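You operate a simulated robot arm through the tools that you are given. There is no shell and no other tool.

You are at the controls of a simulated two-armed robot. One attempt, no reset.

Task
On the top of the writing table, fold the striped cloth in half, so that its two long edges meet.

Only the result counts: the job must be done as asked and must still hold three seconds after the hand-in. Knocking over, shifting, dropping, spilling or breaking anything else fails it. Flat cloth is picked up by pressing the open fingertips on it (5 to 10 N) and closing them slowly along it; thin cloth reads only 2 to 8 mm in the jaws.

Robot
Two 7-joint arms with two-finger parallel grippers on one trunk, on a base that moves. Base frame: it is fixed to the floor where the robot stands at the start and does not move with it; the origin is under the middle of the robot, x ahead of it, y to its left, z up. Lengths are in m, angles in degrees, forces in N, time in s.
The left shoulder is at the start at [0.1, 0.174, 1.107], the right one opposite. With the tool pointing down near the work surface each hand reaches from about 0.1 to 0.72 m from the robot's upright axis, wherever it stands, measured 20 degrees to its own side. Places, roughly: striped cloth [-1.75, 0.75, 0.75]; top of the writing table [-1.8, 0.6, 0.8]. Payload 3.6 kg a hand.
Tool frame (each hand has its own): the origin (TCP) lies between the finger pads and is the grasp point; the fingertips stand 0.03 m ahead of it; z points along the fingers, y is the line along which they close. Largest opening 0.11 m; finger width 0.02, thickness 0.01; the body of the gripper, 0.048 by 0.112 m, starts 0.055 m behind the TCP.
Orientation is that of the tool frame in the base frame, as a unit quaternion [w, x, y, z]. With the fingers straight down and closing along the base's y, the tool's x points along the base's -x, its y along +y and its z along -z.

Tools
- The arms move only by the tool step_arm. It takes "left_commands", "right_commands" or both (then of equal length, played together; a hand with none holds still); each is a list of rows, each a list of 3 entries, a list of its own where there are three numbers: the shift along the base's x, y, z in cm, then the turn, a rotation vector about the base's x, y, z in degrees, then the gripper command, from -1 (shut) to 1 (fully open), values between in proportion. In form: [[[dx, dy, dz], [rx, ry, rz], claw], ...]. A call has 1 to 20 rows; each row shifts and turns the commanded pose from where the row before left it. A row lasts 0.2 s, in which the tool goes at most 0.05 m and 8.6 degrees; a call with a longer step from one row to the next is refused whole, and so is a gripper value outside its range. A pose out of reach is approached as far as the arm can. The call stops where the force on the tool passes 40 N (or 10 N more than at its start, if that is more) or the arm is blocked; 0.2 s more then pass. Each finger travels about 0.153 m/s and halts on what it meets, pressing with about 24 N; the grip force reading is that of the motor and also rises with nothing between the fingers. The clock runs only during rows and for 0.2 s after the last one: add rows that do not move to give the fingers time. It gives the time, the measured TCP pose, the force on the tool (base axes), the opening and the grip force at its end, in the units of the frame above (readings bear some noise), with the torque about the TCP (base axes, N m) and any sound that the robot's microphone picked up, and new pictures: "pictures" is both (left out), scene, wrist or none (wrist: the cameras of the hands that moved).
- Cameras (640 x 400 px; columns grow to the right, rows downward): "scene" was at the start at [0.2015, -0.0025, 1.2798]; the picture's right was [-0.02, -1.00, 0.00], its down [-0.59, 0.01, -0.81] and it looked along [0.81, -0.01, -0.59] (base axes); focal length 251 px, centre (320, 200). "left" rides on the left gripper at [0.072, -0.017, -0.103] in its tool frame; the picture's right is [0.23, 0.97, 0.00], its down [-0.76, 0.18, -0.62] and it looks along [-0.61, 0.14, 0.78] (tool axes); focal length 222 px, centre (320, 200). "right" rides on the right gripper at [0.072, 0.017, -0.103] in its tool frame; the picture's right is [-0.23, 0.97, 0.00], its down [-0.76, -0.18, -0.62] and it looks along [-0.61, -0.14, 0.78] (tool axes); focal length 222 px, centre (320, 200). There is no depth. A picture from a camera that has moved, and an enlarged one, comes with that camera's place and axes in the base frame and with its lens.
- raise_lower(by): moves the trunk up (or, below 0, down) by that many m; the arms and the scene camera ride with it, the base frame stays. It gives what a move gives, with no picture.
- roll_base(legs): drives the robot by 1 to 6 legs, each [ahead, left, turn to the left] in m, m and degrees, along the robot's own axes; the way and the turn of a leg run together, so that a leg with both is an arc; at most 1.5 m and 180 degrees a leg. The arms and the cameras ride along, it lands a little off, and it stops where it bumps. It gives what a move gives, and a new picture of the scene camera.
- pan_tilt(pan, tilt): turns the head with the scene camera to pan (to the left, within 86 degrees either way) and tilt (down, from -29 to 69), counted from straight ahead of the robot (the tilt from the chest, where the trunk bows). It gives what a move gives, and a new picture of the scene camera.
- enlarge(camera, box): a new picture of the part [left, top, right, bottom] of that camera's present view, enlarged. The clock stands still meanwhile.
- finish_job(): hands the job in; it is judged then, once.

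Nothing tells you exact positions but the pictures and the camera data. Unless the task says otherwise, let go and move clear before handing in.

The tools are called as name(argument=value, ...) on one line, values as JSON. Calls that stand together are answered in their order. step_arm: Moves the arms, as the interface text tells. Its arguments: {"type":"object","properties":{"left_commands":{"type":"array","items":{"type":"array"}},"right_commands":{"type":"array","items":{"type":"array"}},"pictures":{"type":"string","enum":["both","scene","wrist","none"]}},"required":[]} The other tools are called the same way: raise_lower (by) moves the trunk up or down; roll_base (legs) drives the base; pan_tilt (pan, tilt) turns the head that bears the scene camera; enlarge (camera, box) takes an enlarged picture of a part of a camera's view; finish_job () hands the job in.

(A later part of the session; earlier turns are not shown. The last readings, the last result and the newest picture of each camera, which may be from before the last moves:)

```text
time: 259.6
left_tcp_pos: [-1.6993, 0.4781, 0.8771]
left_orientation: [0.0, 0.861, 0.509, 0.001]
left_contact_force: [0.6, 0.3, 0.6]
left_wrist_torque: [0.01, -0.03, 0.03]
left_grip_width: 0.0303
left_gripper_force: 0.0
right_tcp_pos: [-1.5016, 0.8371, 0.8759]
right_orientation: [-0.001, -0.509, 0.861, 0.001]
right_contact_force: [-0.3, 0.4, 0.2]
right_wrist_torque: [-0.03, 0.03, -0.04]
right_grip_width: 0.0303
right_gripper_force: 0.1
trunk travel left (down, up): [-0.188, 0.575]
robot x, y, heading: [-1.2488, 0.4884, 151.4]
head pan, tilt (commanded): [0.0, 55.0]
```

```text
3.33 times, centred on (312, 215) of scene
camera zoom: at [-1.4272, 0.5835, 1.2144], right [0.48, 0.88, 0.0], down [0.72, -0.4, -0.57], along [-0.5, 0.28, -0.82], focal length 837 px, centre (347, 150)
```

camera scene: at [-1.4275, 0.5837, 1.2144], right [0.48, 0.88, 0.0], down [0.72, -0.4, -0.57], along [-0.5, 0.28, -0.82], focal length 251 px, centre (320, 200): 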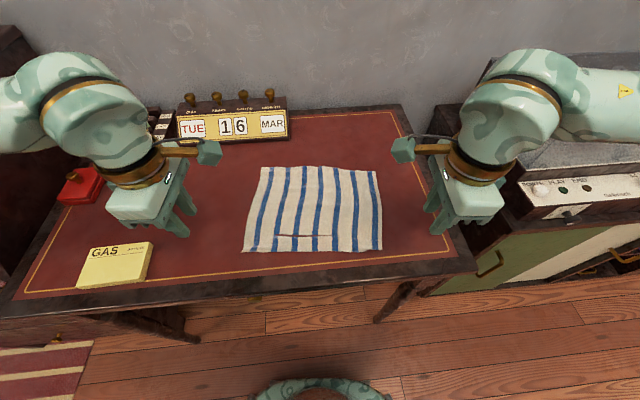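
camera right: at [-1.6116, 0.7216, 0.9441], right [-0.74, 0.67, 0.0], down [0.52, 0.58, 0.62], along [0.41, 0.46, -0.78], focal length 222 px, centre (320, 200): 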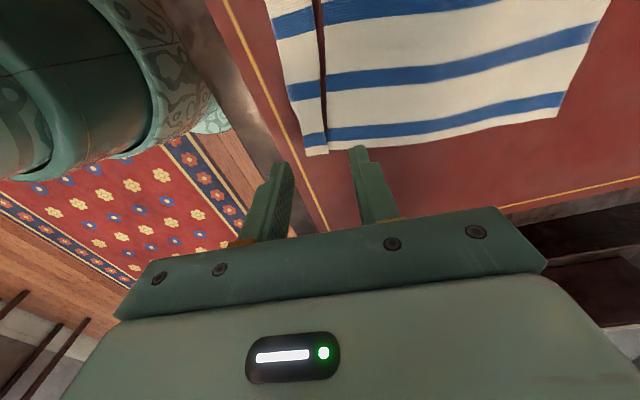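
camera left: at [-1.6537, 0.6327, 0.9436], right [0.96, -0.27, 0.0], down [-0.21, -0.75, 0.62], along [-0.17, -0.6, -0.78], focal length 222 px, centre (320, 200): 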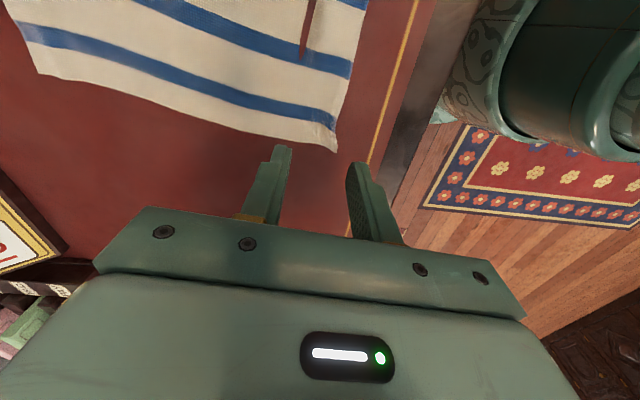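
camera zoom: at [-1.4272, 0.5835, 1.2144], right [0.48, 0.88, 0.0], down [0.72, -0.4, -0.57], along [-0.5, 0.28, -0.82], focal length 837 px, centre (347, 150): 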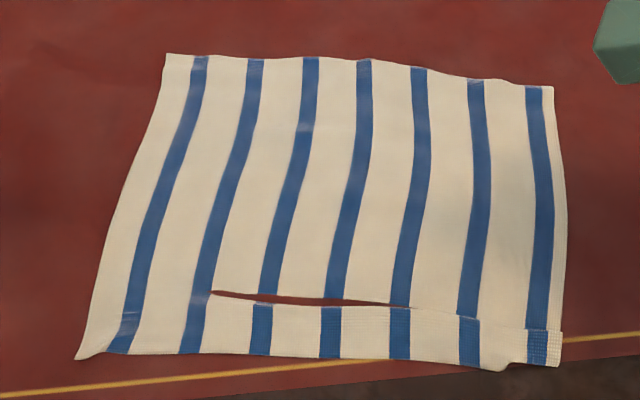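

The far corners are at about [-1.840, 0.663] and [-1.681, 0.887]; the cloth is turned about 7°. I bring the hands above the far grip points and turn them to match.

step_arm(left_commands=[[[-1.0325, 1.567, 0], [0, 0, -6.6], -0.45], [[-1.0325, 1.567, 0], [0, 0, 0], -0.45], [[-1.0325, 1.567, 0], [0, 0, 0], -0.45], [[-1.0325, 1.567, 0], [0, 0, 0], -0.45], [[-1.0325, 1.567, 0], [0, 0, 0], -0.45], [[-1.0325, 1.567, 0], [0, 0, 0], -0.45], [[-1.0325, 1.567, 0], [0, 0, 0], -0.45], [[-1.0325, 1.567, 0], [0, 0, 0], -0.45], [[-1.0325, 1.567, 0], [0, 0, 0], -0.45], [[-1.0325, 1.567, 0], [0, 0, 0], -0.45], [[-1.0325, 1.567, 0], [0, 0, 0], -0.45], [[-1.0325, 1.567, 0], [0, 0, 0], -0.45], [[0, 0, -2.0], [0, 0, 0], -0.45], [[0, 0, -2.0], [0, 0, 0], -0.45], [[0, 0, -1.7], [0, 0, 0], -0.45], [[0, 0, 0], [0, 0, 0], -0.45]], right_commands=[[[-1.47, 0.274, 0], [0, 0, -6.6], -0.45], [[-1.47, 0.274, 0], [0, 0, 0], -0.45], [[-1.47, 0.274, 0], [0, 0, 0], -0.45], [[-1.47, 0.274, 0], [0, 0, 0], -0.45], [[-1.47, 0.274, 0], [0, 0, 0], -0.45], [[-1.47, 0.274, 0], [0, 0, 0], -0.45], [[-1.47, 0.274, 0], [0, 0, 0], -0.45], [[-1.47, 0.274, 0], [0, 0, 0], -0.45], [[-1.47, 0.274, 0], [0, 0, 0], -0.45], [[-1.47, 0.274, 0], [0, 0, 0], -0.45], [[-1.47, 0.274, 0], [0, 0, 0], -0.45], [[-1.47, 0.274, 0], [0, 0, 0], -0.45], [[0, 0, -2.0], [0, 0, 0], -0.45], [[0, 0, -2.0], [0, 0, 0], -0.45], [[0, 0, -1.6], [0, 0, 0], -0.45], [[0, 0, 0], [0, 0, 0], -0.45]], pictures="none")

enlarge(camera="left", box=[180, 40, 460, 215])

enlarge(camera="right", box=[180, 40, 460, 215])

```text
time: 263.1
left_tcp_pos: [-1.8208, 0.6651, 0.8207]
left_orientation: [0.0, 0.889, 0.459, 0.0]
left_contact_force: [-0.1, -0.1, 0.6]
left_wrist_torque: [0.01, 0.03, 0.01]
left_grip_width: 0.0304
left_gripper_force: 0.1
right_tcp_pos: [-1.6789, 0.8695, 0.8219]
right_orientation: [-0.001, -0.458, 0.889, 0.001]
right_contact_force: [-0.2, 0.8, -0.2]
right_wrist_torque: [-0.02, 0.02, 0.0]
right_grip_width: 0.0304
right_gripper_force: 0.1
trunk travel left (down, up): [-0.188, 0.575]
robot x, y, heading: [-1.2464, 0.4837, 151.0]
head pan, tilt (commanded): [0.0, 55.0]
```

```text
2.29 times, centred on (320, 128) of left
camera zoom: at [-1.7926, 0.7333, 0.9232], right [0.93, -0.38, 0.0], down [-0.29, -0.72, 0.62], along [-0.24, -0.58, -0.78], focal length 508 px, centre (320, 366)
```

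zoom: 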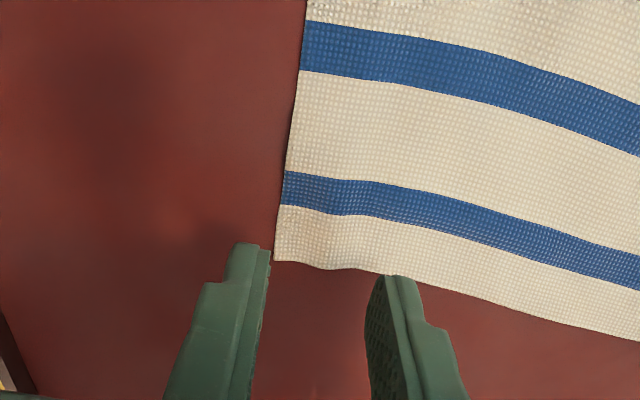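

```text
2.29 times, centred on (320, 128) of right
camera zoom: at [-1.7357, 0.819, 0.9238], right [-0.66, 0.75, 0.0], down [0.59, 0.52, 0.62], along [0.47, 0.41, -0.78], focal length 508 px, centre (320, 366)
```

zoom: 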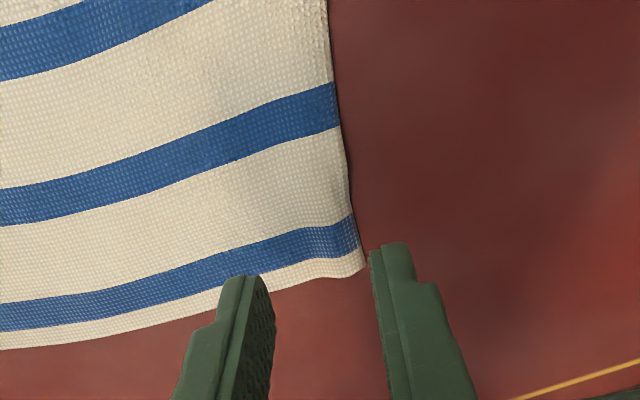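

Both far corners sit between the fingers. I lower to contact.

step_arm(left_commands=[[[0, 0, -0.8], [0, 0, 0], -0.45], [[0, 0, -0.8], [0, 0, 0], -0.45], [[0, 0, -0.7], [0, 0, 0], -0.45], [[0, 0, -0.4], [0, 0, 0], -0.45], [[0, 0, 0], [0, 0, 0], -0.45]], right_commands=[[[0, 0, -0.8], [0, 0, 0], -0.45], [[0, 0, -0.8], [0, 0, 0], -0.45], [[0, 0, -0.8], [0, 0, 0], -0.45], [[0, 0, -0.4], [0, 0, 0], -0.45], [[0, 0, 0], [0, 0, 0], -0.45]], pictures="none")

step_arm(left_commands=[[[0, 0, -0.12], [0, 0, 0], -0.45], [[0, 0, 0], [0, 0, 0], -0.45]], right_commands=[[[0, 0, -0.12], [0, 0, 0], -0.45], [[0, 0, 0], [0, 0, 0], -0.45]], pictures="none")

```text
time: 264.2
left_tcp_pos: [-1.8208, 0.6673, 0.7924]
left_orientation: [-0.001, 0.888, 0.46, 0.0]
left_contact_force: [1.0, -0.4, -0.9]
left_wrist_torque: [0.03, 0.01, 0.01]
left_grip_width: 0.0303
left_gripper_force: 0.0
right_tcp_pos: [-1.6789, 0.8698, 0.7924]
right_orientation: [0.0, -0.458, 0.889, 0.001]
right_contact_force: [0.0, 0.3, -0.2]
right_wrist_torque: [0.0, 0.0, 0.02]
right_grip_width: 0.0303
right_gripper_force: 0.1
trunk travel left (down, up): [-0.188, 0.575]
robot x, y, heading: [-1.247, 0.4842, 151.1]
head pan, tilt (commanded): [0.0, 55.0]
```

```text
time: 264.9
left_tcp_pos: [-1.8221, 0.6663, 0.7916]
left_orientation: [-0.001, 0.888, 0.459, -0.001]
left_contact_force: [-0.5, -1.1, 3.5]
left_wrist_torque: [-0.05, -0.04, -0.02]
left_grip_width: 0.0307
left_gripper_force: 0.6
right_tcp_pos: [-1.6794, 0.8696, 0.7916]
right_orientation: [0.0, -0.458, 0.889, 0.001]
right_contact_force: [-1.4, 0.8, 2.2]
right_wrist_torque: [-0.02, -0.04, 0.01]
right_grip_width: 0.0303
right_gripper_force: 0.1
trunk travel left (down, up): [-0.188, 0.575]
robot x, y, heading: [-1.2459, 0.4818, 151.2]
head pan, tilt (commanded): [0.0, 55.0]
```

Contact on both (3.5 and 2.2 N). I add a little pressure and close both slowly.

step_arm(left_commands=[[[0, 0, -0.03], [0, 0, 0], -0.45], [[0, 0, 0], [0, 0, 0], -0.48], [[0, 0, 0], [0, 0, 0], -0.52], [[0, 0, 0], [0, 0, 0], -0.56], [[0, 0, 0], [0, 0, 0], -0.6], [[0, 0, 0], [0, 0, 0], -0.64], [[0, 0, 0], [0, 0, 0], -0.68], [[0, 0, 0], [0, 0, 0], -0.72], [[0, 0, 0], [0, 0, 0], -0.76], [[0, 0, 0], [0, 0, 0], -0.8], [[0, 0, 0], [0, 0, 0], -0.84], [[0, 0, 0], [0, 0, 0], -0.88], [[0, 0, 0], [0, 0, 0], -0.92], [[0, 0, 0], [0, 0, 0], -0.96], [[0, 0, 0], [0, 0, 0], -1], [[0, 0, 0], [0, 0, 0], -1], [[0, 0, 0], [0, 0, 0], -1]], right_commands=[[[0, 0, -0.05], [0, 0, 0], -0.45], [[0, 0, 0], [0, 0, 0], -0.48], [[0, 0, 0], [0, 0, 0], -0.52], [[0, 0, 0], [0, 0, 0], -0.56], [[0, 0, 0], [0, 0, 0], -0.6], [[0, 0, 0], [0, 0, 0], -0.64], [[0, 0, 0], [0, 0, 0], -0.68], [[0, 0, 0], [0, 0, 0], -0.72], [[0, 0, 0], [0, 0, 0], -0.76], [[0, 0, 0], [0, 0, 0], -0.8], [[0, 0, 0], [0, 0, 0], -0.84], [[0, 0, 0], [0, 0, 0], -0.88], [[0, 0, 0], [0, 0, 0], -0.92], [[0, 0, 0], [0, 0, 0], -0.96], [[0, 0, 0], [0, 0, 0], -1], [[0, 0, 0], [0, 0, 0], -1], [[0, 0, 0], [0, 0, 0], -1]], pictures="none")

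enlarge(camera="left", box=[180, 40, 460, 215])

enlarge(camera="right", box=[180, 40, 460, 215])

```text
time: 268.4
left_tcp_pos: [-1.8221, 0.6656, 0.7915]
left_orientation: [-0.001, 0.888, 0.46, -0.001]
left_contact_force: [-0.1, 0.4, 0.8]
left_wrist_torque: [0.01, 0.0, -0.02]
left_grip_width: 0.0023
left_gripper_force: 24.2
right_tcp_pos: [-1.6775, 0.8691, 0.7913]
right_orientation: [-0.001, -0.459, 0.889, 0.001]
right_contact_force: [1.7, -2.7, 15.0]
right_wrist_torque: [-0.09, -0.24, -0.03]
right_grip_width: 0.0025
right_gripper_force: 23.8
trunk travel left (down, up): [-0.188, 0.575]
robot x, y, heading: [-1.2501, 0.4826, 151.2]
head pan, tilt (commanded): [0.0, 55.0]
```

```text
2.29 times, centred on (320, 128) of left
camera zoom: at [-1.7921, 0.734, 0.895], right [0.93, -0.38, 0.0], down [-0.29, -0.73, 0.62], along [-0.24, -0.58, -0.78], focal length 508 px, centre (320, 366)
```

zoom: 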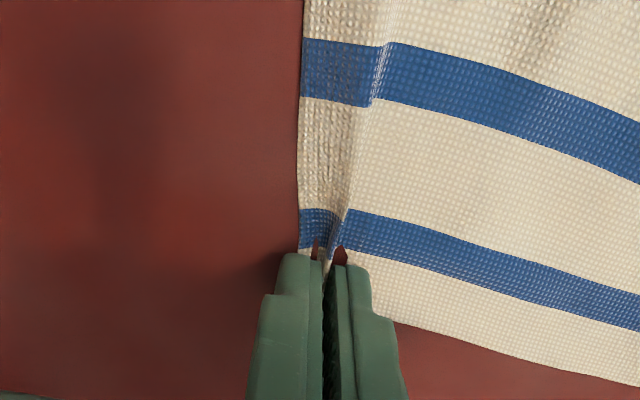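

```text
2.29 times, centred on (320, 128) of right
camera zoom: at [-1.7347, 0.8179, 0.8938], right [-0.66, 0.75, 0.0], down [0.59, 0.52, 0.62], along [0.47, 0.41, -0.78], focal length 508 px, centre (320, 366)
```

zoom: 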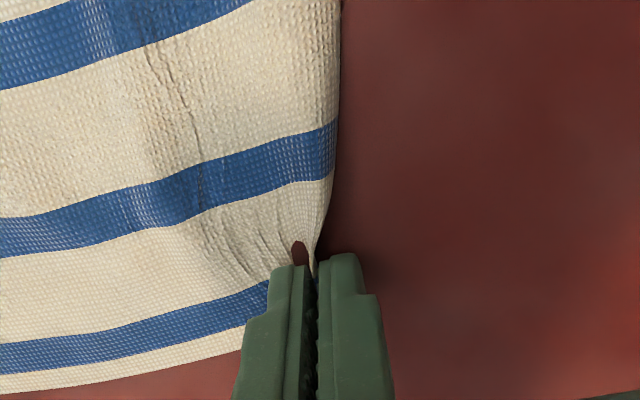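

Both far corners are held (2.3 and 2.5 mm). I lift and swing them toward me on an arc about the near edge, straightening the cloth's angle on the way.

step_arm(left_commands=[[[0.12, -0.555, 1.416], [0, 0, 1.32], -1], [[0.12, -0.555, 1.416], [0, 0, 1.32], -1], [[0.12, -0.555, 1.416], [0, 0, 1.32], -1], [[0.12, -0.555, 1.416], [0, 0, 1.32], -1], [[0.12, -0.555, 1.416], [0, 0, 1.32], -1], [[0.633, -0.344, 1.244], [0, 0, 0], -1], [[0.633, -0.344, 1.244], [0, 0, 0], -1], [[0.633, -0.344, 1.244], [0, 0, 0], -1], [[0.633, -0.344, 1.244], [0, 0, 0], -1], [[0.633, -0.344, 1.244], [0, 0, 0], -1], [[0.967, -0.525, 0.92], [0, 0, 0], -1], [[0.967, -0.525, 0.92], [0, 0, 0], -1], [[0.967, -0.525, 0.92], [0, 0, 0], -1], [[0.967, -0.525, 0.92], [0, 0, 0], -1], [[0.967, -0.525, 0.92], [0, 0, 0], -1], [[0, 0, 0], [0, 0, 0], -1]], right_commands=[[[-0.407, -0.268, 1.416], [0, 0, 1.32], -1], [[-0.407, -0.268, 1.416], [0, 0, 1.32], -1], [[-0.407, -0.268, 1.416], [0, 0, 1.32], -1], [[-0.407, -0.268, 1.416], [0, 0, 1.32], -1], [[-0.407, -0.268, 1.416], [0, 0, 1.32], -1], [[0.633, -0.344, 1.244], [0, 0, 0], -1], [[0.633, -0.344, 1.244], [0, 0, 0], -1], [[0.633, -0.344, 1.244], [0, 0, 0], -1], [[0.633, -0.344, 1.244], [0, 0, 0], -1], [[0.633, -0.344, 1.244], [0, 0, 0], -1], [[0.967, -0.525, 0.92], [0, 0, 0], -1], [[0.967, -0.525, 0.92], [0, 0, 0], -1], [[0.967, -0.525, 0.92], [0, 0, 0], -1], [[0.967, -0.525, 0.92], [0, 0, 0], -1], [[0.967, -0.525, 0.92], [0, 0, 0], -1], [[0, 0, 0], [0, 0, 0], -1]], pictures="scene")

enlarge(camera="scene", box=[200, 130, 424, 270])

```text
time: 271.9
left_tcp_pos: [-1.7352, 0.5949, 0.9684]
left_orientation: [0.0, 0.86, 0.51, 0.001]
left_contact_force: [-0.1, 0.4, -0.7]
left_wrist_torque: [-0.02, 0.0, 0.0]
left_grip_width: 0.0022
left_gripper_force: 24.4
right_tcp_pos: [-1.619, 0.8132, 0.9709]
right_orientation: [0.0, -0.509, 0.861, 0.001]
right_contact_force: [-0.9, 0.0, 0.2]
right_wrist_torque: [0.02, -0.01, -0.03]
right_grip_width: 0.0025
right_gripper_force: 24.0
trunk travel left (down, up): [-0.188, 0.575]
robot x, y, heading: [-1.245, 0.4847, 151.4]
head pan, tilt (commanded): [0.0, 55.0]
camera scene: at [-1.4278, 0.5839, 1.2142], right [0.48, 0.88, 0.0], down [0.72, -0.4, -0.57], along [-0.5, 0.28, -0.82], focal length 251 px, centre (320, 200)
```

scene: 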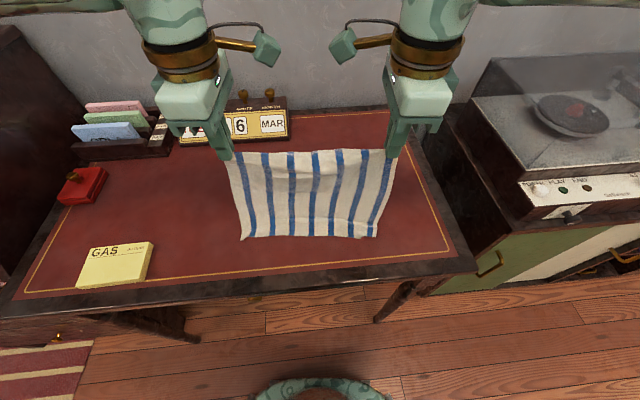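

```text
2.86 times, centred on (312, 200) of scene
camera zoom: at [-1.4278, 0.5839, 1.2142], right [0.48, 0.88, 0.0], down [0.72, -0.4, -0.57], along [-0.5, 0.28, -0.82], focal length 718 px, centre (343, 200)
```

zoom: 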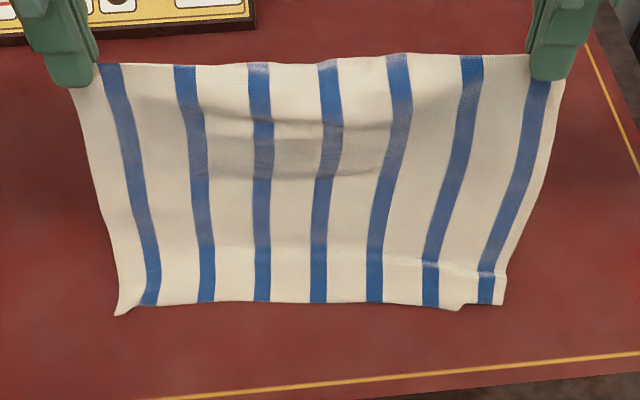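

Most of the cloth is up and the pleats are opening. I raise it a bit more so it hangs freely just above the table.

step_arm(left_commands=[[[0.7, -0.38, 1.2], [0, 0, 0], -1], [[0.7, -0.38, 1.2], [0, 0, 0], -1], [[0.7, -0.38, 1.2], [0, 0, 0], -1], [[0.7, -0.38, 1.2], [0, 0, 0], -1], [[0.3, -0.16, 1.2], [0, 0, 0], -1], [[0, 0, 1.0], [0, 0, 0], -1], [[0, 0, 0], [0, 0, 0], -1], [[0, 0, 0], [0, 0, 0], -1], [[0, 0, 0], [0, 0, 0], -1], [[0, 0, 0], [0, 0, 0], -1]], right_commands=[[[0.7, -0.38, 1.2], [0, 0, 0], -1], [[0.7, -0.38, 1.2], [0, 0, 0], -1], [[0.7, -0.38, 1.2], [0, 0, 0], -1], [[0.7, -0.38, 1.2], [0, 0, 0], -1], [[0.3, -0.16, 1.2], [0, 0, 0], -1], [[0, 0, 0.8], [0, 0, 0], -1], [[0, 0, 0], [0, 0, 0], -1], [[0, 0, 0], [0, 0, 0], -1], [[0, 0, 0], [0, 0, 0], -1], [[0, 0, 0], [0, 0, 0], -1]], pictures="scene")

enlarge(camera="scene", box=[200, 130, 424, 270])

```text
time: 274.1
left_tcp_pos: [-1.7065, 0.5803, 1.0417]
left_orientation: [0.0, 0.86, 0.51, 0.0]
left_contact_force: [-0.6, -0.4, -0.4]
left_wrist_torque: [0.01, 0.04, -0.04]
left_grip_width: 0.002
left_gripper_force: 24.7
right_tcp_pos: [-1.5881, 0.7957, 1.039]
right_orientation: [-0.001, -0.509, 0.861, 0.001]
right_contact_force: [0.2, 0.1, -0.3]
right_wrist_torque: [-0.01, -0.02, 0.0]
right_grip_width: 0.0024
right_gripper_force: 24.4
trunk travel left (down, up): [-0.188, 0.575]
robot x, y, heading: [-1.2478, 0.4837, 150.6]
head pan, tilt (commanded): [0.0, 55.0]
camera scene: at [-1.4275, 0.5837, 1.2143], right [0.48, 0.88, 0.0], down [0.72, -0.4, -0.57], along [-0.5, 0.28, -0.82], focal length 251 px, centre (320, 200)
```

scene: 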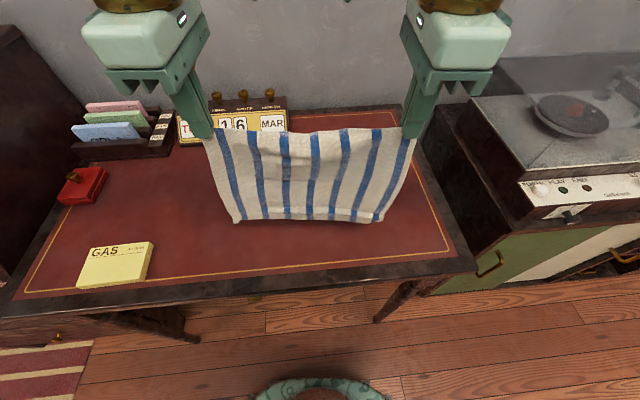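

```text
2.86 times, centred on (312, 200) of scene
camera zoom: at [-1.4275, 0.5837, 1.2143], right [0.48, 0.88, 0.0], down [0.72, -0.4, -0.57], along [-0.5, 0.28, -0.82], focal length 718 px, centre (343, 200)
```

zoom: 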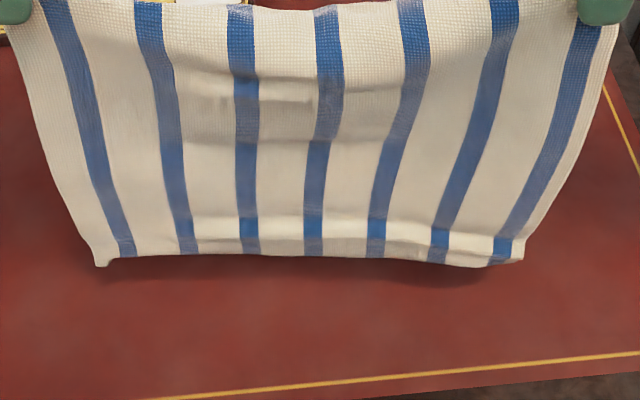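

The cloth hangs free and straight, and all pleats are out. I roll the base back 8 cm for arm room, bring the hands forward again by the same amount, and lower until the bottom edge just touches.

roll_base(legs=[[-0.08, 0, 0]])

step_arm(left_commands=[[[-1.17, 0.636, 0], [0, 0, 0], -1], [[-1.17, 0.636, 0], [0, 0, 0], -1], [[-1.17, 0.636, 0], [0, 0, 0], -1], [[-1.17, 0.636, 0], [0, 0, 0], -1], [[-1.17, 0.636, 0], [0, 0, 0], -1], [[-1.17, 0.636, 0], [0, 0, 0], -1], [[0, 0, 0], [0, 0, 0], -1], [[0, 0, 0], [0, 0, 0], -1], [[0, 0, 0], [0, 0, 0], -1], [[0, 0, -0.9], [0, 0, 0], -1], [[0, 0, -0.9], [0, 0, 0], -1], [[0, 0, -0.8], [0, 0, 0], -1], [[0, 0, -0.7], [0, 0, 0], -1], [[0, 0, 0], [0, 0, 0], -1], [[0, 0, 0], [0, 0, 0], -1]], right_commands=[[[-1.17, 0.636, 0], [0, 0, 0], -1], [[-1.17, 0.636, 0], [0, 0, 0], -1], [[-1.17, 0.636, 0], [0, 0, 0], -1], [[-1.17, 0.636, 0], [0, 0, 0], -1], [[-1.17, 0.636, 0], [0, 0, 0], -1], [[-1.17, 0.636, 0], [0, 0, 0], -1], [[0, 0, 0], [0, 0, 0], -1], [[0, 0, 0], [0, 0, 0], -1], [[0, 0, 0], [0, 0, 0], -1], [[0, 0, -0.8], [0, 0, 0], -1], [[0, 0, -0.8], [0, 0, 0], -1], [[0, 0, -0.8], [0, 0, 0], -1], [[0, 0, -0.7], [0, 0, 0], -1], [[0, 0, 0], [0, 0, 0], -1], [[0, 0, 0], [0, 0, 0], -1]], pictures="scene")

enlarge(camera="scene", box=[200, 130, 424, 270])

```text
time: 275.1
left_tcp_pos: [-1.6341, 0.5416, 1.0418]
left_orientation: [-0.001, 0.86, 0.51, 0.0]
left_contact_force: [0.9, 0.8, 0.1]
left_wrist_torque: [0.0, 0.03, -0.04]
left_grip_width: 0.002
left_gripper_force: 24.4
right_tcp_pos: [-1.5171, 0.7579, 1.0393]
right_orientation: [-0.001, -0.508, 0.861, 0.002]
right_contact_force: [0.3, -0.7, -0.6]
right_wrist_torque: [0.0, 0.0, 0.01]
right_grip_width: 0.0021
right_gripper_force: 24.1
trunk travel left (down, up): [-0.188, 0.575]
robot x, y, heading: [-1.1752, 0.4466, 150.8]
head pan, tilt (commanded): [0.0, 55.0]
camera scene: at [-1.3563, 0.5445, 1.2146], right [0.48, 0.88, 0.0], down [0.72, -0.4, -0.57], along [-0.5, 0.28, -0.82], focal length 251 px, centre (320, 200)
```

scene: 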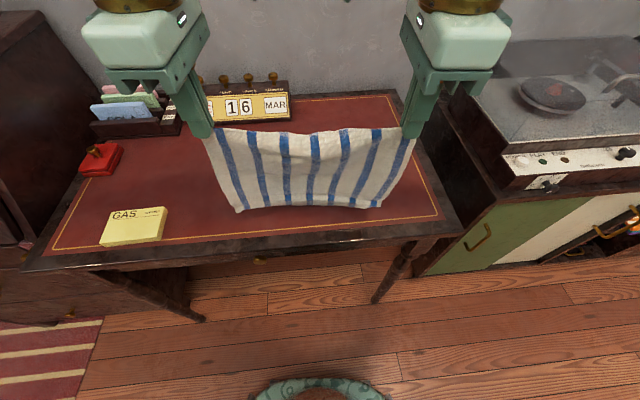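

```text
time: 278.3
left_tcp_pos: [-1.7059, 0.5795, 1.0078]
left_orientation: [0.0, 0.86, 0.51, 0.0]
left_contact_force: [0.1, -0.5, -0.6]
left_wrist_torque: [0.02, 0.02, 0.0]
left_grip_width: 0.0021
left_gripper_force: 23.7
right_tcp_pos: [-1.5884, 0.7974, 1.0082]
right_orientation: [-0.001, -0.508, 0.862, 0.001]
right_contact_force: [0.2, 0.3, -0.3]
right_wrist_torque: [0.01, 0.0, -0.02]
right_grip_width: 0.0022
right_gripper_force: 24.0
trunk travel left (down, up): [-0.188, 0.575]
robot x, y, heading: [-1.1768, 0.4507, 151.1]
head pan, tilt (commanded): [0.0, 55.0]
camera scene: at [-1.3576, 0.5452, 1.2143], right [0.48, 0.88, 0.0], down [0.72, -0.4, -0.57], along [-0.5, 0.28, -0.82], focal length 251 px, centre (320, 200)
```

scene: 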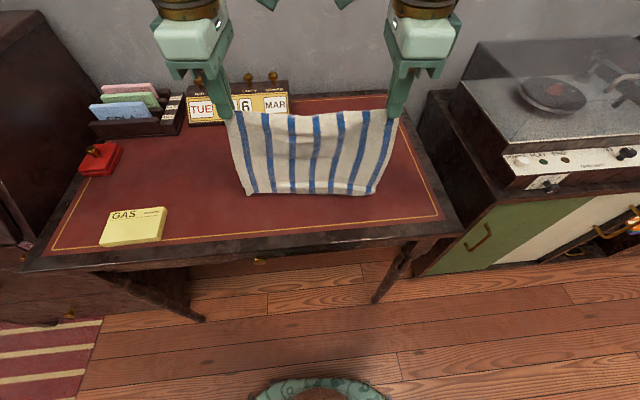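

```text
2.86 times, centred on (312, 200) of scene
camera zoom: at [-1.3576, 0.5452, 1.2143], right [0.48, 0.88, 0.0], down [0.72, -0.4, -0.57], along [-0.5, 0.28, -0.82], focal length 718 px, centre (343, 200)
```

zoom: 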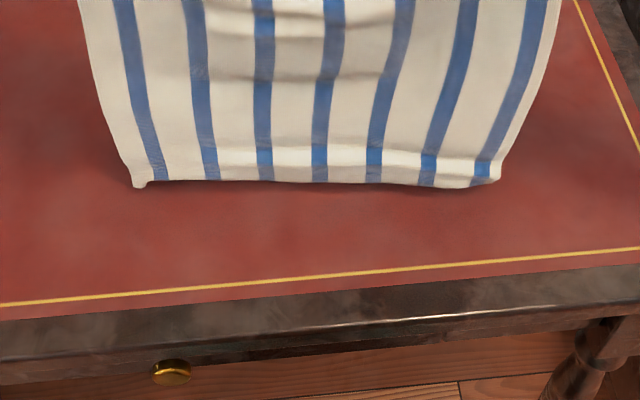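

The lower edge is just at the table at s≈0.483. I lay the near half down away from me along a diagonal, keeping the sheet lightly taut.

step_arm(left_commands=[[[0, 0, -0.6], [0, 0, 0], -1], [[0, 0, -0.6], [0, 0, 0], -1], [[-0.94, 0.511, -1.02], [0, 0, 0], -1], [[-0.94, 0.511, -1.02], [0, 0, 0], -1], [[-0.94, 0.511, -1.02], [0, 0, 0], -1], [[-0.94, 0.511, -1.02], [0, 0, 0], -1], [[-0.94, 0.511, -1.02], [0, 0, 0], -1], [[-0.94, 0.511, -1.02], [0, 0, 0], -1], [[-0.94, 0.511, -1.02], [0, 0, 0], -1], [[-0.94, 0.511, -1.02], [0, 0, 0], -1], [[-0.94, 0.511, -1.02], [0, 0, 0], -1], [[-0.94, 0.511, -1.02], [0, 0, 0], -1], [[-0.94, 0.511, -1.02], [0, 0, 0], -1], [[0, 0, 0], [0, 0, 0], -1], [[0, 0, 0], [0, 0, 0], -1]], right_commands=[[[0, 0, -0.6], [0, 0, 0], -1], [[0, 0, -0.6], [0, 0, 0], -1], [[-0.94, 0.511, -1.02], [0, 0, 0], -1], [[-0.94, 0.511, -1.02], [0, 0, 0], -1], [[-0.94, 0.511, -1.02], [0, 0, 0], -1], [[-0.94, 0.511, -1.02], [0, 0, 0], -1], [[-0.94, 0.511, -1.02], [0, 0, 0], -1], [[-0.94, 0.511, -1.02], [0, 0, 0], -1], [[-0.94, 0.511, -1.02], [0, 0, 0], -1], [[-0.94, 0.511, -1.02], [0, 0, 0], -1], [[-0.94, 0.511, -1.02], [0, 0, 0], -1], [[-0.94, 0.511, -1.02], [0, 0, 0], -1], [[-0.94, 0.511, -1.02], [0, 0, 0], -1], [[0, 0, 0], [0, 0, 0], -1], [[0, 0, 0], [0, 0, 0], -1]], pictures="scene")

enlarge(camera="scene", box=[200, 110, 424, 250])

```text
time: 281.5
left_tcp_pos: [-1.8091, 0.6361, 0.8838]
left_orientation: [0.0, 0.86, 0.51, 0.0]
left_contact_force: [-1.0, 0.2, 0.6]
left_wrist_torque: [0.0, -0.03, 0.0]
left_grip_width: 0.0022
left_gripper_force: 24.4
right_tcp_pos: [-1.693, 0.8527, 0.8837]
right_orientation: [0.0, -0.508, 0.861, 0.001]
right_contact_force: [-0.3, 0.4, 0.3]
right_wrist_torque: [0.0, 0.01, -0.06]
right_grip_width: 0.0023
right_gripper_force: 24.1
trunk travel left (down, up): [-0.188, 0.575]
robot x, y, heading: [-1.1764, 0.4483, 150.9]
head pan, tilt (commanded): [0.0, 55.0]
camera scene: at [-1.3578, 0.5453, 1.2143], right [0.48, 0.88, 0.0], down [0.72, -0.4, -0.57], along [-0.5, 0.28, -0.82], focal length 251 px, centre (320, 200)
```

scene: 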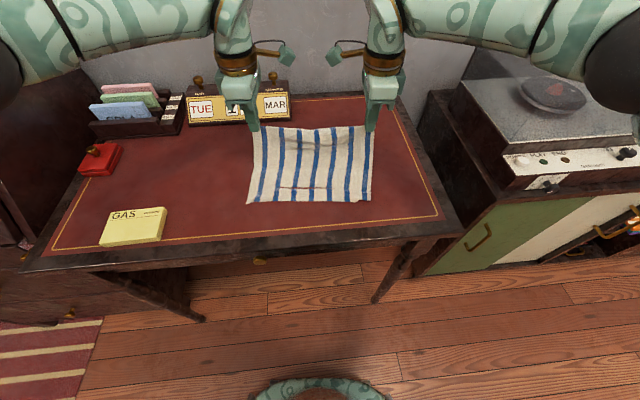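

```text
2.86 times, centred on (312, 180) of scene
camera zoom: at [-1.3578, 0.5453, 1.2143], right [0.48, 0.88, 0.0], down [0.72, -0.4, -0.57], along [-0.5, 0.28, -0.82], focal length 718 px, centre (343, 257)
```

zoom: 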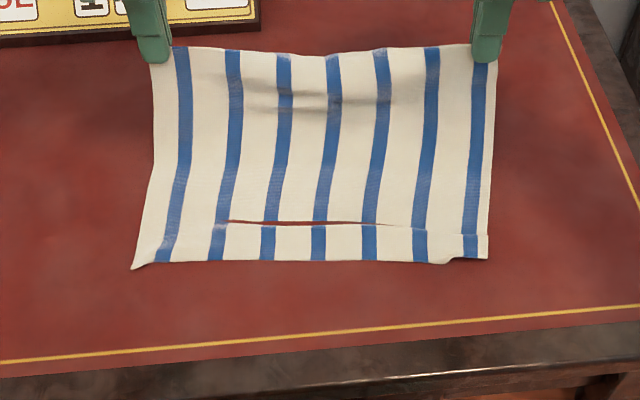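

The near half lies flat, with its near edge at s≈0.463 (left) and 0.472 (right), and the held edge stands above the fold line. Now I fold it over toward me along the arc, tilting the fingers forward to 42° on the way.

step_arm(left_commands=[[[0.769, -0.418, -0.25], [0, 0, 0], -1], [[0.769, -0.418, -0.25], [0, 0, 0], -1], [[1.22, -0.854, -0.19], [3.34, 6.15, 0], -1], [[1.22, -0.854, -0.19], [3.34, 6.15, 0], -1], [[1.127, -0.804, -0.56], [3.34, 6.15, 0], -1], [[1.127, -0.804, -0.56], [3.34, 6.15, 0], -1], [[0.965, -0.716, -0.895], [3.34, 6.15, 0], -1], [[0.965, -0.716, -0.895], [3.34, 6.15, 0], -1], [[0.521, -0.475, -0.89], [0, 0, 0], -1], [[0.521, -0.475, -0.89], [0, 0, 0], -1], [[0, 0, 0], [0, 0, 0], -1]], right_commands=[[[0.431, -0.234, -0.25], [0, 0, 0], -1], [[0.431, -0.234, -0.25], [0, 0, 0], -1], [[1.22, -0.854, -0.19], [3.34, 6.15, 0], -1], [[1.22, -0.854, -0.19], [3.34, 6.15, 0], -1], [[1.127, -0.804, -0.56], [3.34, 6.15, 0], -1], [[1.127, -0.804, -0.56], [3.34, 6.15, 0], -1], [[0.965, -0.716, -0.895], [3.34, 6.15, 0], -1], [[0.965, -0.716, -0.895], [3.34, 6.15, 0], -1], [[0.521, -0.475, -0.89], [0, 0, 0], -1], [[0.521, -0.475, -0.89], [0, 0, 0], -1], [[0, 0, 0], [0, 0, 0], -1]], pictures="scene")

enlarge(camera="scene", box=[220, 110, 412, 230])

enlarge(camera="left", box=[160, 0, 480, 200])

enlarge(camera="right", box=[160, 0, 480, 200])

```text
time: 283.9
left_tcp_pos: [-1.7185, 0.5694, 0.8272]
left_orientation: [-0.308, 0.803, 0.477, -0.182]
left_contact_force: [1.1, 0.0, -0.3]
left_wrist_torque: [-0.01, -0.02, -0.01]
left_grip_width: 0.0023
left_gripper_force: 23.7
right_tcp_pos: [-1.6054, 0.7897, 0.8279]
right_orientation: [-0.184, -0.474, 0.804, 0.308]
right_contact_force: [-0.4, 0.1, 0.4]
right_wrist_torque: [0.01, -0.05, 0.0]
right_grip_width: 0.0026
right_gripper_force: 24.0
trunk travel left (down, up): [-0.188, 0.575]
robot x, y, heading: [-1.1778, 0.446, 151.1]
head pan, tilt (commanded): [0.0, 55.0]
camera scene: at [-1.3578, 0.545, 1.2143], right [0.48, 0.88, 0.0], down [0.72, -0.4, -0.57], along [-0.5, 0.28, -0.82], focal length 251 px, centre (320, 200)
```

scene: 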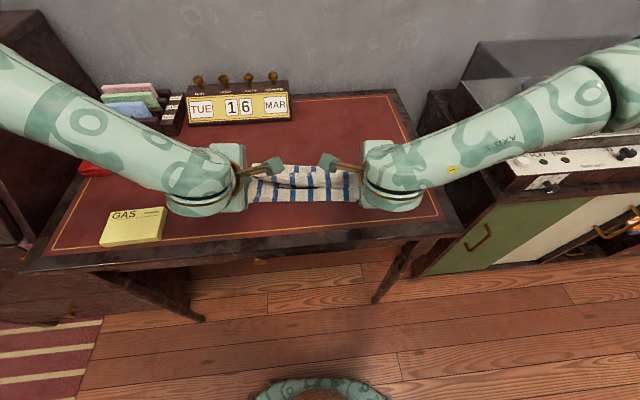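

```text
3.33 times, centred on (316, 170) of scene
camera zoom: at [-1.3578, 0.545, 1.2143], right [0.48, 0.88, 0.0], down [0.72, -0.4, -0.57], along [-0.5, 0.28, -0.82], focal length 837 px, centre (333, 300)
```

zoom: 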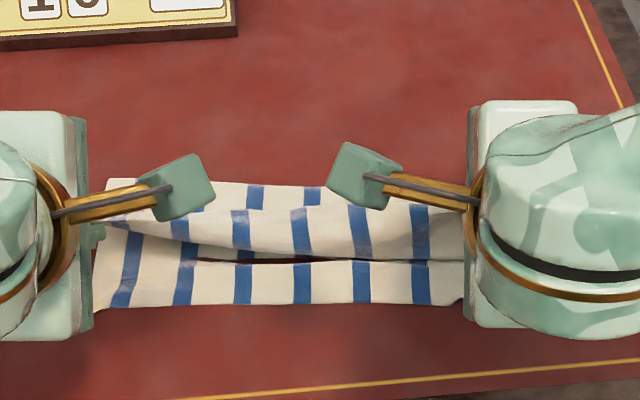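

```text
2.00 times, centred on (320, 100) of left
camera zoom: at [-1.6323, 0.6056, 0.9154], right [0.74, -0.15, -0.65], down [0.12, -0.93, 0.35], along [-0.66, -0.33, -0.67], focal length 444 px, centre (320, 400)
```

zoom: 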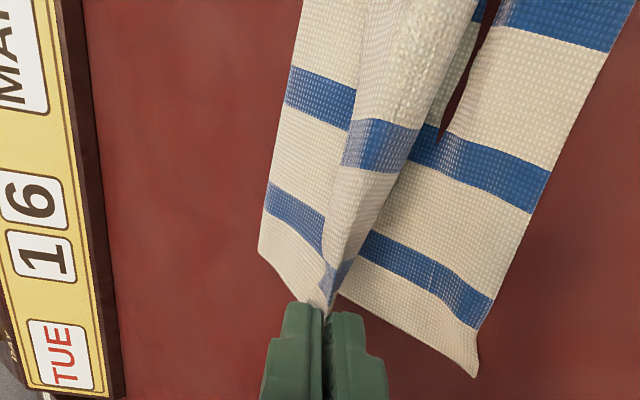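

```text
2.00 times, centred on (320, 100) of right
camera zoom: at [-1.5914, 0.6986, 0.9149], right [-0.52, 0.55, 0.65], down [0.85, 0.4, 0.34], along [-0.08, 0.73, -0.68], focal length 444 px, centre (320, 400)
```

zoom: 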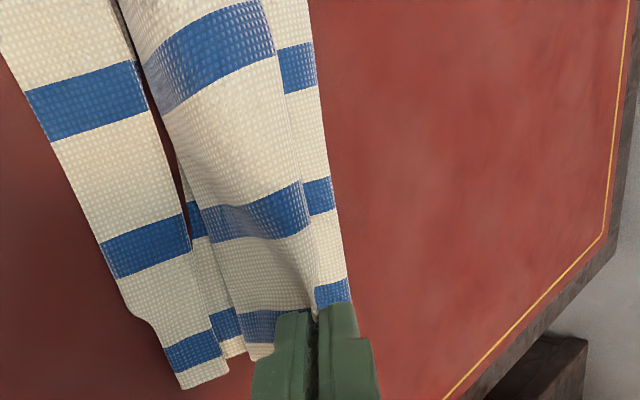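

The left is folding well, but on the right the fold line has crept toward me. As before, I swing the held edge back up over the fold and look, then redo the last part.

step_arm(left_commands=[[[-0.703, 0.382, 1.0], [0, 0, 0], -1], [[-0.703, 0.382, 1.0], [0, 0, 0], -1], [[-0.703, 0.382, 1.0], [0, 0, 0], -1], [[-1.055, 0.573, 0.35], [0, 0, 0], -1], [[-1.055, 0.573, 0.35], [0, 0, 0], -1], [[-1.055, 0.573, 0.35], [0, 0, 0], -1], [[-0.993, 0.539, 0.03], [0, 0, 0], -1], [[-0.993, 0.539, 0.03], [0, 0, 0], -1], [[-0.993, 0.539, 0.03], [0, 0, 0], -1], [[0, 0, 0], [0, 0, 0], -1]], right_commands=[[[-0.703, 0.382, 1.0], [0, 0, 0], -1], [[-0.703, 0.382, 1.0], [0, 0, 0], -1], [[-0.703, 0.382, 1.0], [0, 0, 0], -1], [[-1.055, 0.573, 0.35], [0, 0, 0], -1], [[-1.055, 0.573, 0.35], [0, 0, 0], -1], [[-1.055, 0.573, 0.35], [0, 0, 0], -1], [[-1.142, 0.62, 0.03], [0, 0, 0], -1], [[-1.142, 0.62, 0.03], [0, 0, 0], -1], [[-1.142, 0.62, 0.03], [0, 0, 0], -1], [[0, 0, 0], [0, 0, 0], -1]], pictures="none")

enlarge(camera="scene", box=[210, 110, 418, 240])

enlarge(camera="right", box=[80, 0, 480, 250])

enlarge(camera="left", box=[160, 0, 560, 250])

```text
time: 286.1
left_tcp_pos: [-1.8007, 0.616, 0.8695]
left_orientation: [-0.307, 0.803, 0.477, -0.183]
left_contact_force: [0.6, 0.2, 0.1]
left_wrist_torque: [-0.04, -0.06, -0.01]
left_grip_width: 0.002
left_gripper_force: 23.9
right_tcp_pos: [-1.6918, 0.8388, 0.8693]
right_orientation: [-0.185, -0.474, 0.804, 0.308]
right_contact_force: [0.2, -0.2, 0.5]
right_wrist_torque: [0.01, -0.06, 0.02]
right_grip_width: 0.0024
right_gripper_force: 24.3
trunk travel left (down, up): [-0.188, 0.575]
robot x, y, heading: [-1.1792, 0.4475, 151.2]
head pan, tilt (commanded): [0.0, 55.0]
```

```text
3.08 times, centred on (314, 175) of scene
camera zoom: at [-1.3574, 0.5451, 1.2144], right [0.48, 0.88, 0.0], down [0.72, -0.4, -0.57], along [-0.5, 0.28, -0.82], focal length 773 px, centre (338, 277)
```

zoom: 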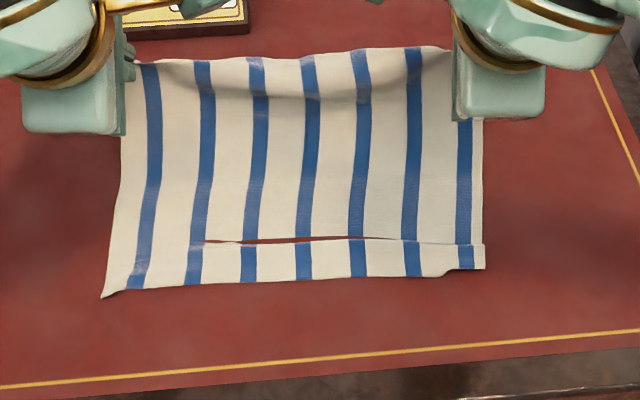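

```text
1.60 times, centred on (280, 125) of right
camera zoom: at [-1.6786, 0.7461, 0.9569], right [-0.52, 0.55, 0.65], down [0.85, 0.4, 0.34], along [-0.08, 0.73, -0.68], focal length 355 px, centre (384, 320)
```

zoom: 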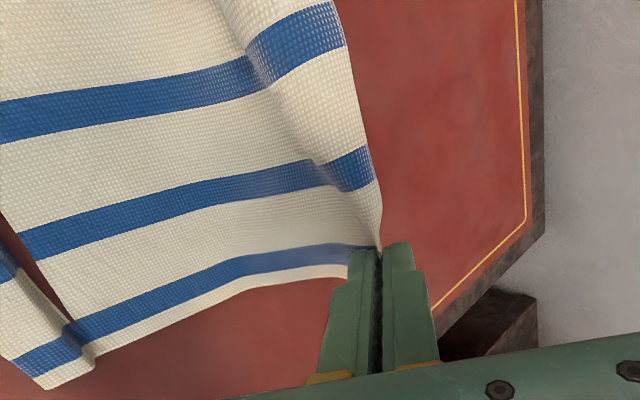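

```text
1.60 times, centred on (360, 125) of left
camera zoom: at [-1.7147, 0.6513, 0.9573], right [0.74, -0.15, -0.65], down [0.12, -0.93, 0.35], along [-0.66, -0.33, -0.67], focal length 355 px, centre (256, 320)
```

zoom: 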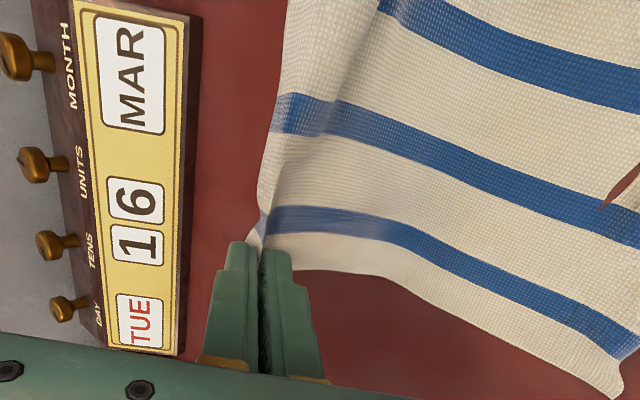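

The bottom half is slightly turned: its near edge runs from s≈0.456 (left) to 0.481 (right). I fold again with each hand following its own matching arc.

step_arm(left_commands=[[[1.184, -0.712, 0.1], [0, 0, 0], -1], [[1.184, -0.712, 0.1], [0, 0, 0], -1], [[0.951, -0.585, -0.145], [0, 0, 0], -1], [[0.951, -0.585, -0.145], [0, 0, 0], -1], [[0.881, -0.547, -0.43], [0, 0, 0], -1], [[0.881, -0.547, -0.43], [0, 0, 0], -1], [[0.753, -0.478, -0.685], [0, 0, 0], -1], [[0.753, -0.478, -0.685], [0, 0, 0], -1], [[0.573, -0.38, -0.89], [0, 0, 0], -1], [[0.573, -0.38, -0.89], [0, 0, 0], -1], [[0.349, -0.258, -1.035], [0, 0, 0], -1], [[0.349, -0.258, -1.035], [0, 0, 0], -1], [[0.185, -0.1, -0.8], [0, 0, 0], -1], [[0, 0, 0], [0, 0, 0], -1]], right_commands=[[[0.544, -0.381, 0.1], [0, 0, 0], -1], [[0.544, -0.381, 0.1], [0, 0, 0], -1], [[0.944, -0.598, -0.145], [0, 0, 0], -1], [[0.944, -0.598, -0.145], [0, 0, 0], -1], [[0.874, -0.56, -0.43], [0, 0, 0], -1], [[0.874, -0.56, -0.43], [0, 0, 0], -1], [[0.746, -0.491, -0.685], [0, 0, 0], -1], [[0.746, -0.491, -0.685], [0, 0, 0], -1], [[0.566, -0.393, -0.89], [0, 0, 0], -1], [[0.566, -0.393, -0.89], [0, 0, 0], -1], [[0.342, -0.271, -1.035], [0, 0, 0], -1], [[0.342, -0.271, -1.035], [0, 0, 0], -1], [[0.185, -0.1, -0.8], [0, 0, 0], -1], [[0, 0, 0], [0, 0, 0], -1]], pictures="none")

enlarge(camera="scene", box=[220, 120, 396, 230])

enlarge(camera="left", box=[180, 10, 480, 198])

enlarge(camera="right", box=[160, 10, 460, 198])

```text
time: 289.1
left_tcp_pos: [-1.7068, 0.5659, 0.8212]
left_orientation: [-0.301, 0.805, 0.478, -0.184]
left_contact_force: [-0.3, -0.5, 0.6]
left_wrist_torque: [-0.02, -0.06, 0.02]
left_grip_width: 0.0023
left_gripper_force: 24.1
left hand out of reach, approached as far as the arm can: row 11, 12, 13
right_tcp_pos: [-1.6111, 0.7832, 0.8003]
right_orientation: [-0.185, -0.474, 0.804, 0.307]
right_contact_force: [0.3, -0.9, -0.3]
right_wrist_torque: [-0.04, -0.03, 0.01]
right_grip_width: 0.002
right_gripper_force: 23.9
trunk travel left (down, up): [-0.188, 0.575]
robot x, y, heading: [-1.1764, 0.4427, 151.0]
head pan, tilt (commanded): [0.0, 55.0]
```

```text
3.64 times, centred on (308, 175) of scene
camera zoom: at [-1.3574, 0.5451, 1.2143], right [0.48, 0.88, 0.0], down [0.72, -0.4, -0.57], along [-0.5, 0.28, -0.82], focal length 913 px, centre (364, 291)
```

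zoom: 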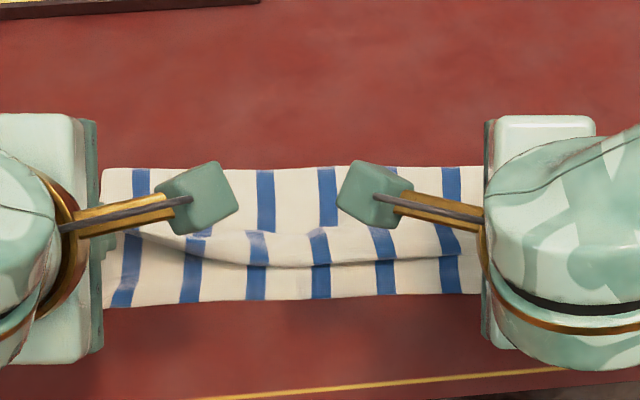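

```text
2.13 times, centred on (330, 104) of left
camera zoom: at [-1.6224, 0.602, 0.9082], right [0.75, -0.15, -0.65], down [0.12, -0.93, 0.36], along [-0.65, -0.34, -0.68], focal length 473 px, centre (299, 404)
```

zoom: 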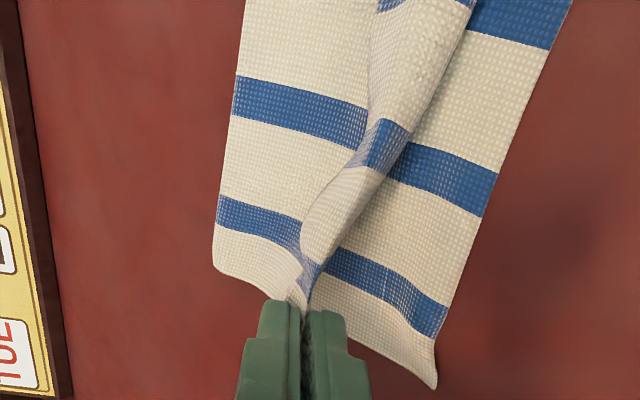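

```text
2.13 times, centred on (310, 104) of right
camera zoom: at [-1.5975, 0.6916, 0.8873], right [-0.52, 0.55, 0.65], down [0.85, 0.4, 0.34], along [-0.08, 0.73, -0.68], focal length 473 px, centre (341, 404)
```

zoom: 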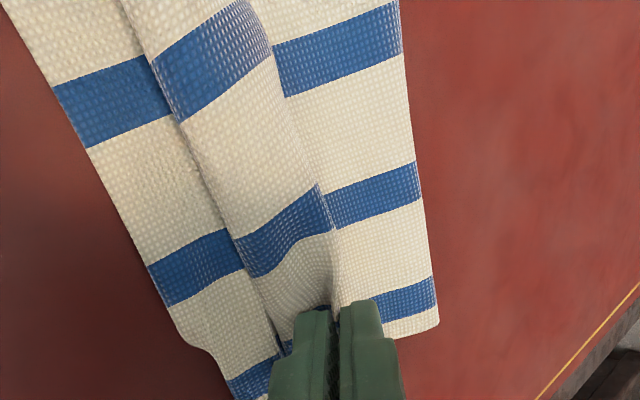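

The left arm ran out of reach at the end and the fold line sits a bit too near on both sides. I swing back up once more, lower the trunk 3 cm for better reach, and use slightly slacker arcs.

step_arm(left_commands=[[[-0.791, 0.429, 1.1], [0, 0, 0], -1], [[-0.791, 0.429, 1.1], [0, 0, 0], -1], [[-0.791, 0.429, 1.1], [0, 0, 0], -1], [[-1.142, 0.62, 0.25], [0, 0, 0], -1], [[-1.142, 0.62, 0.25], [0, 0, 0], -1], [[-1.142, 0.62, 0.25], [0, 0, 0], -1], [[-1.207, 0.655, 0], [0, 0, 0], -1], [[-1.207, 0.655, 0], [0, 0, 0], -1], [[-1.207, 0.655, 0], [0, 0, 0], -1], [[0, 0, 0], [0, 0, 0], -1]], right_commands=[[[-0.791, 0.429, 1.6], [0, 0, 0], -1], [[-0.791, 0.429, 1.6], [0, 0, 0], -1], [[-0.791, 0.429, 1.6], [0, 0, 0], -1], [[-1.142, 0.62, 0.5], [0, 0, 0], -1], [[-1.142, 0.62, 0.5], [0, 0, 0], -1], [[-1.142, 0.62, 0.5], [0, 0, 0], -1], [[-1.022, 0.555, 0.04], [0, 0, 0], -1], [[-1.022, 0.555, 0.04], [0, 0, 0], -1], [[-1.022, 0.555, 0.04], [0, 0, 0], -1], [[0, 0, 0], [0, 0, 0], -1]], pictures="none")

enlarge(camera="scene", box=[210, 110, 418, 240])

```text
time: 291.3
left_tcp_pos: [-1.7973, 0.6165, 0.8586]
left_orientation: [-0.308, 0.804, 0.475, -0.183]
left_contact_force: [0.3, -0.1, -0.2]
left_wrist_torque: [-0.01, -0.04, -0.02]
left_grip_width: 0.0019
left_gripper_force: 23.9
right_tcp_pos: [-1.7013, 0.8308, 0.8646]
right_orientation: [-0.185, -0.474, 0.804, 0.308]
right_contact_force: [0.6, -0.2, -0.9]
right_wrist_torque: [0.0, -0.04, -0.04]
right_grip_width: 0.0024
right_gripper_force: 23.8
trunk travel left (down, up): [-0.188, 0.575]
robot x, y, heading: [-1.1778, 0.451, 151.3]
head pan, tilt (commanded): [0.0, 55.0]
```

```text
3.08 times, centred on (314, 175) of scene
camera zoom: at [-1.3574, 0.5451, 1.2144], right [0.48, 0.88, 0.0], down [0.72, -0.4, -0.57], along [-0.5, 0.28, -0.82], focal length 773 px, centre (338, 277)
```

zoom: 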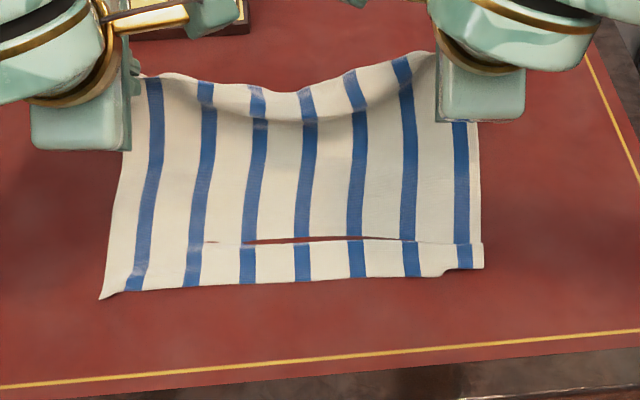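

enlarge(camera="right", box=[40, 0, 440, 250])

enlarge(camera="scene", box=[300, 150, 396, 210])

```text
1.60 times, centred on (240, 125) of right
camera zoom: at [-1.6869, 0.7398, 0.9516], right [-0.52, 0.55, 0.65], down [0.85, 0.4, 0.34], along [-0.08, 0.73, -0.68], focal length 355 px, centre (448, 320)
```

zoom: 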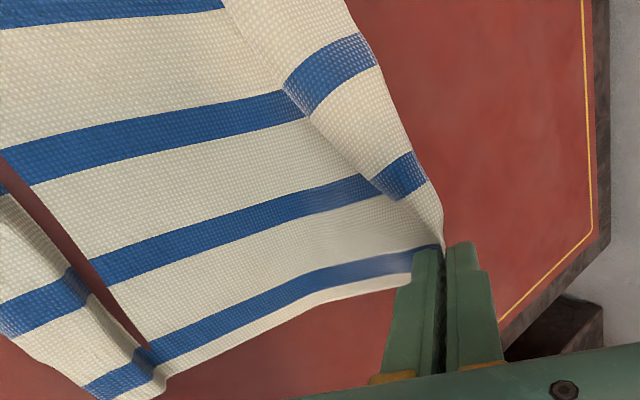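

```text
6.67 times, centred on (348, 180) of scene
camera zoom: at [-1.3574, 0.5451, 1.2144], right [0.48, 0.88, 0.0], down [0.72, -0.4, -0.57], along [-0.5, 0.28, -0.82], focal length 1674 px, centre (133, 333)
```

zoom: 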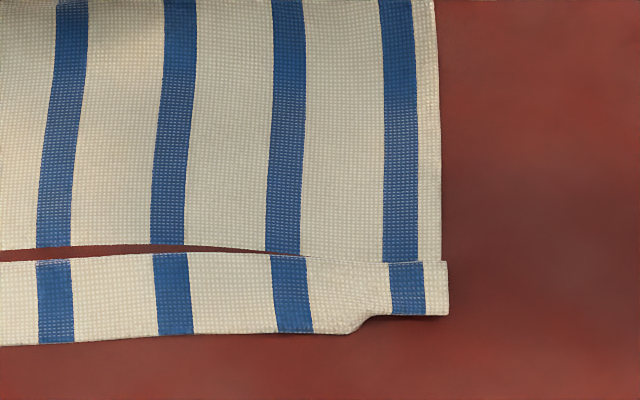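

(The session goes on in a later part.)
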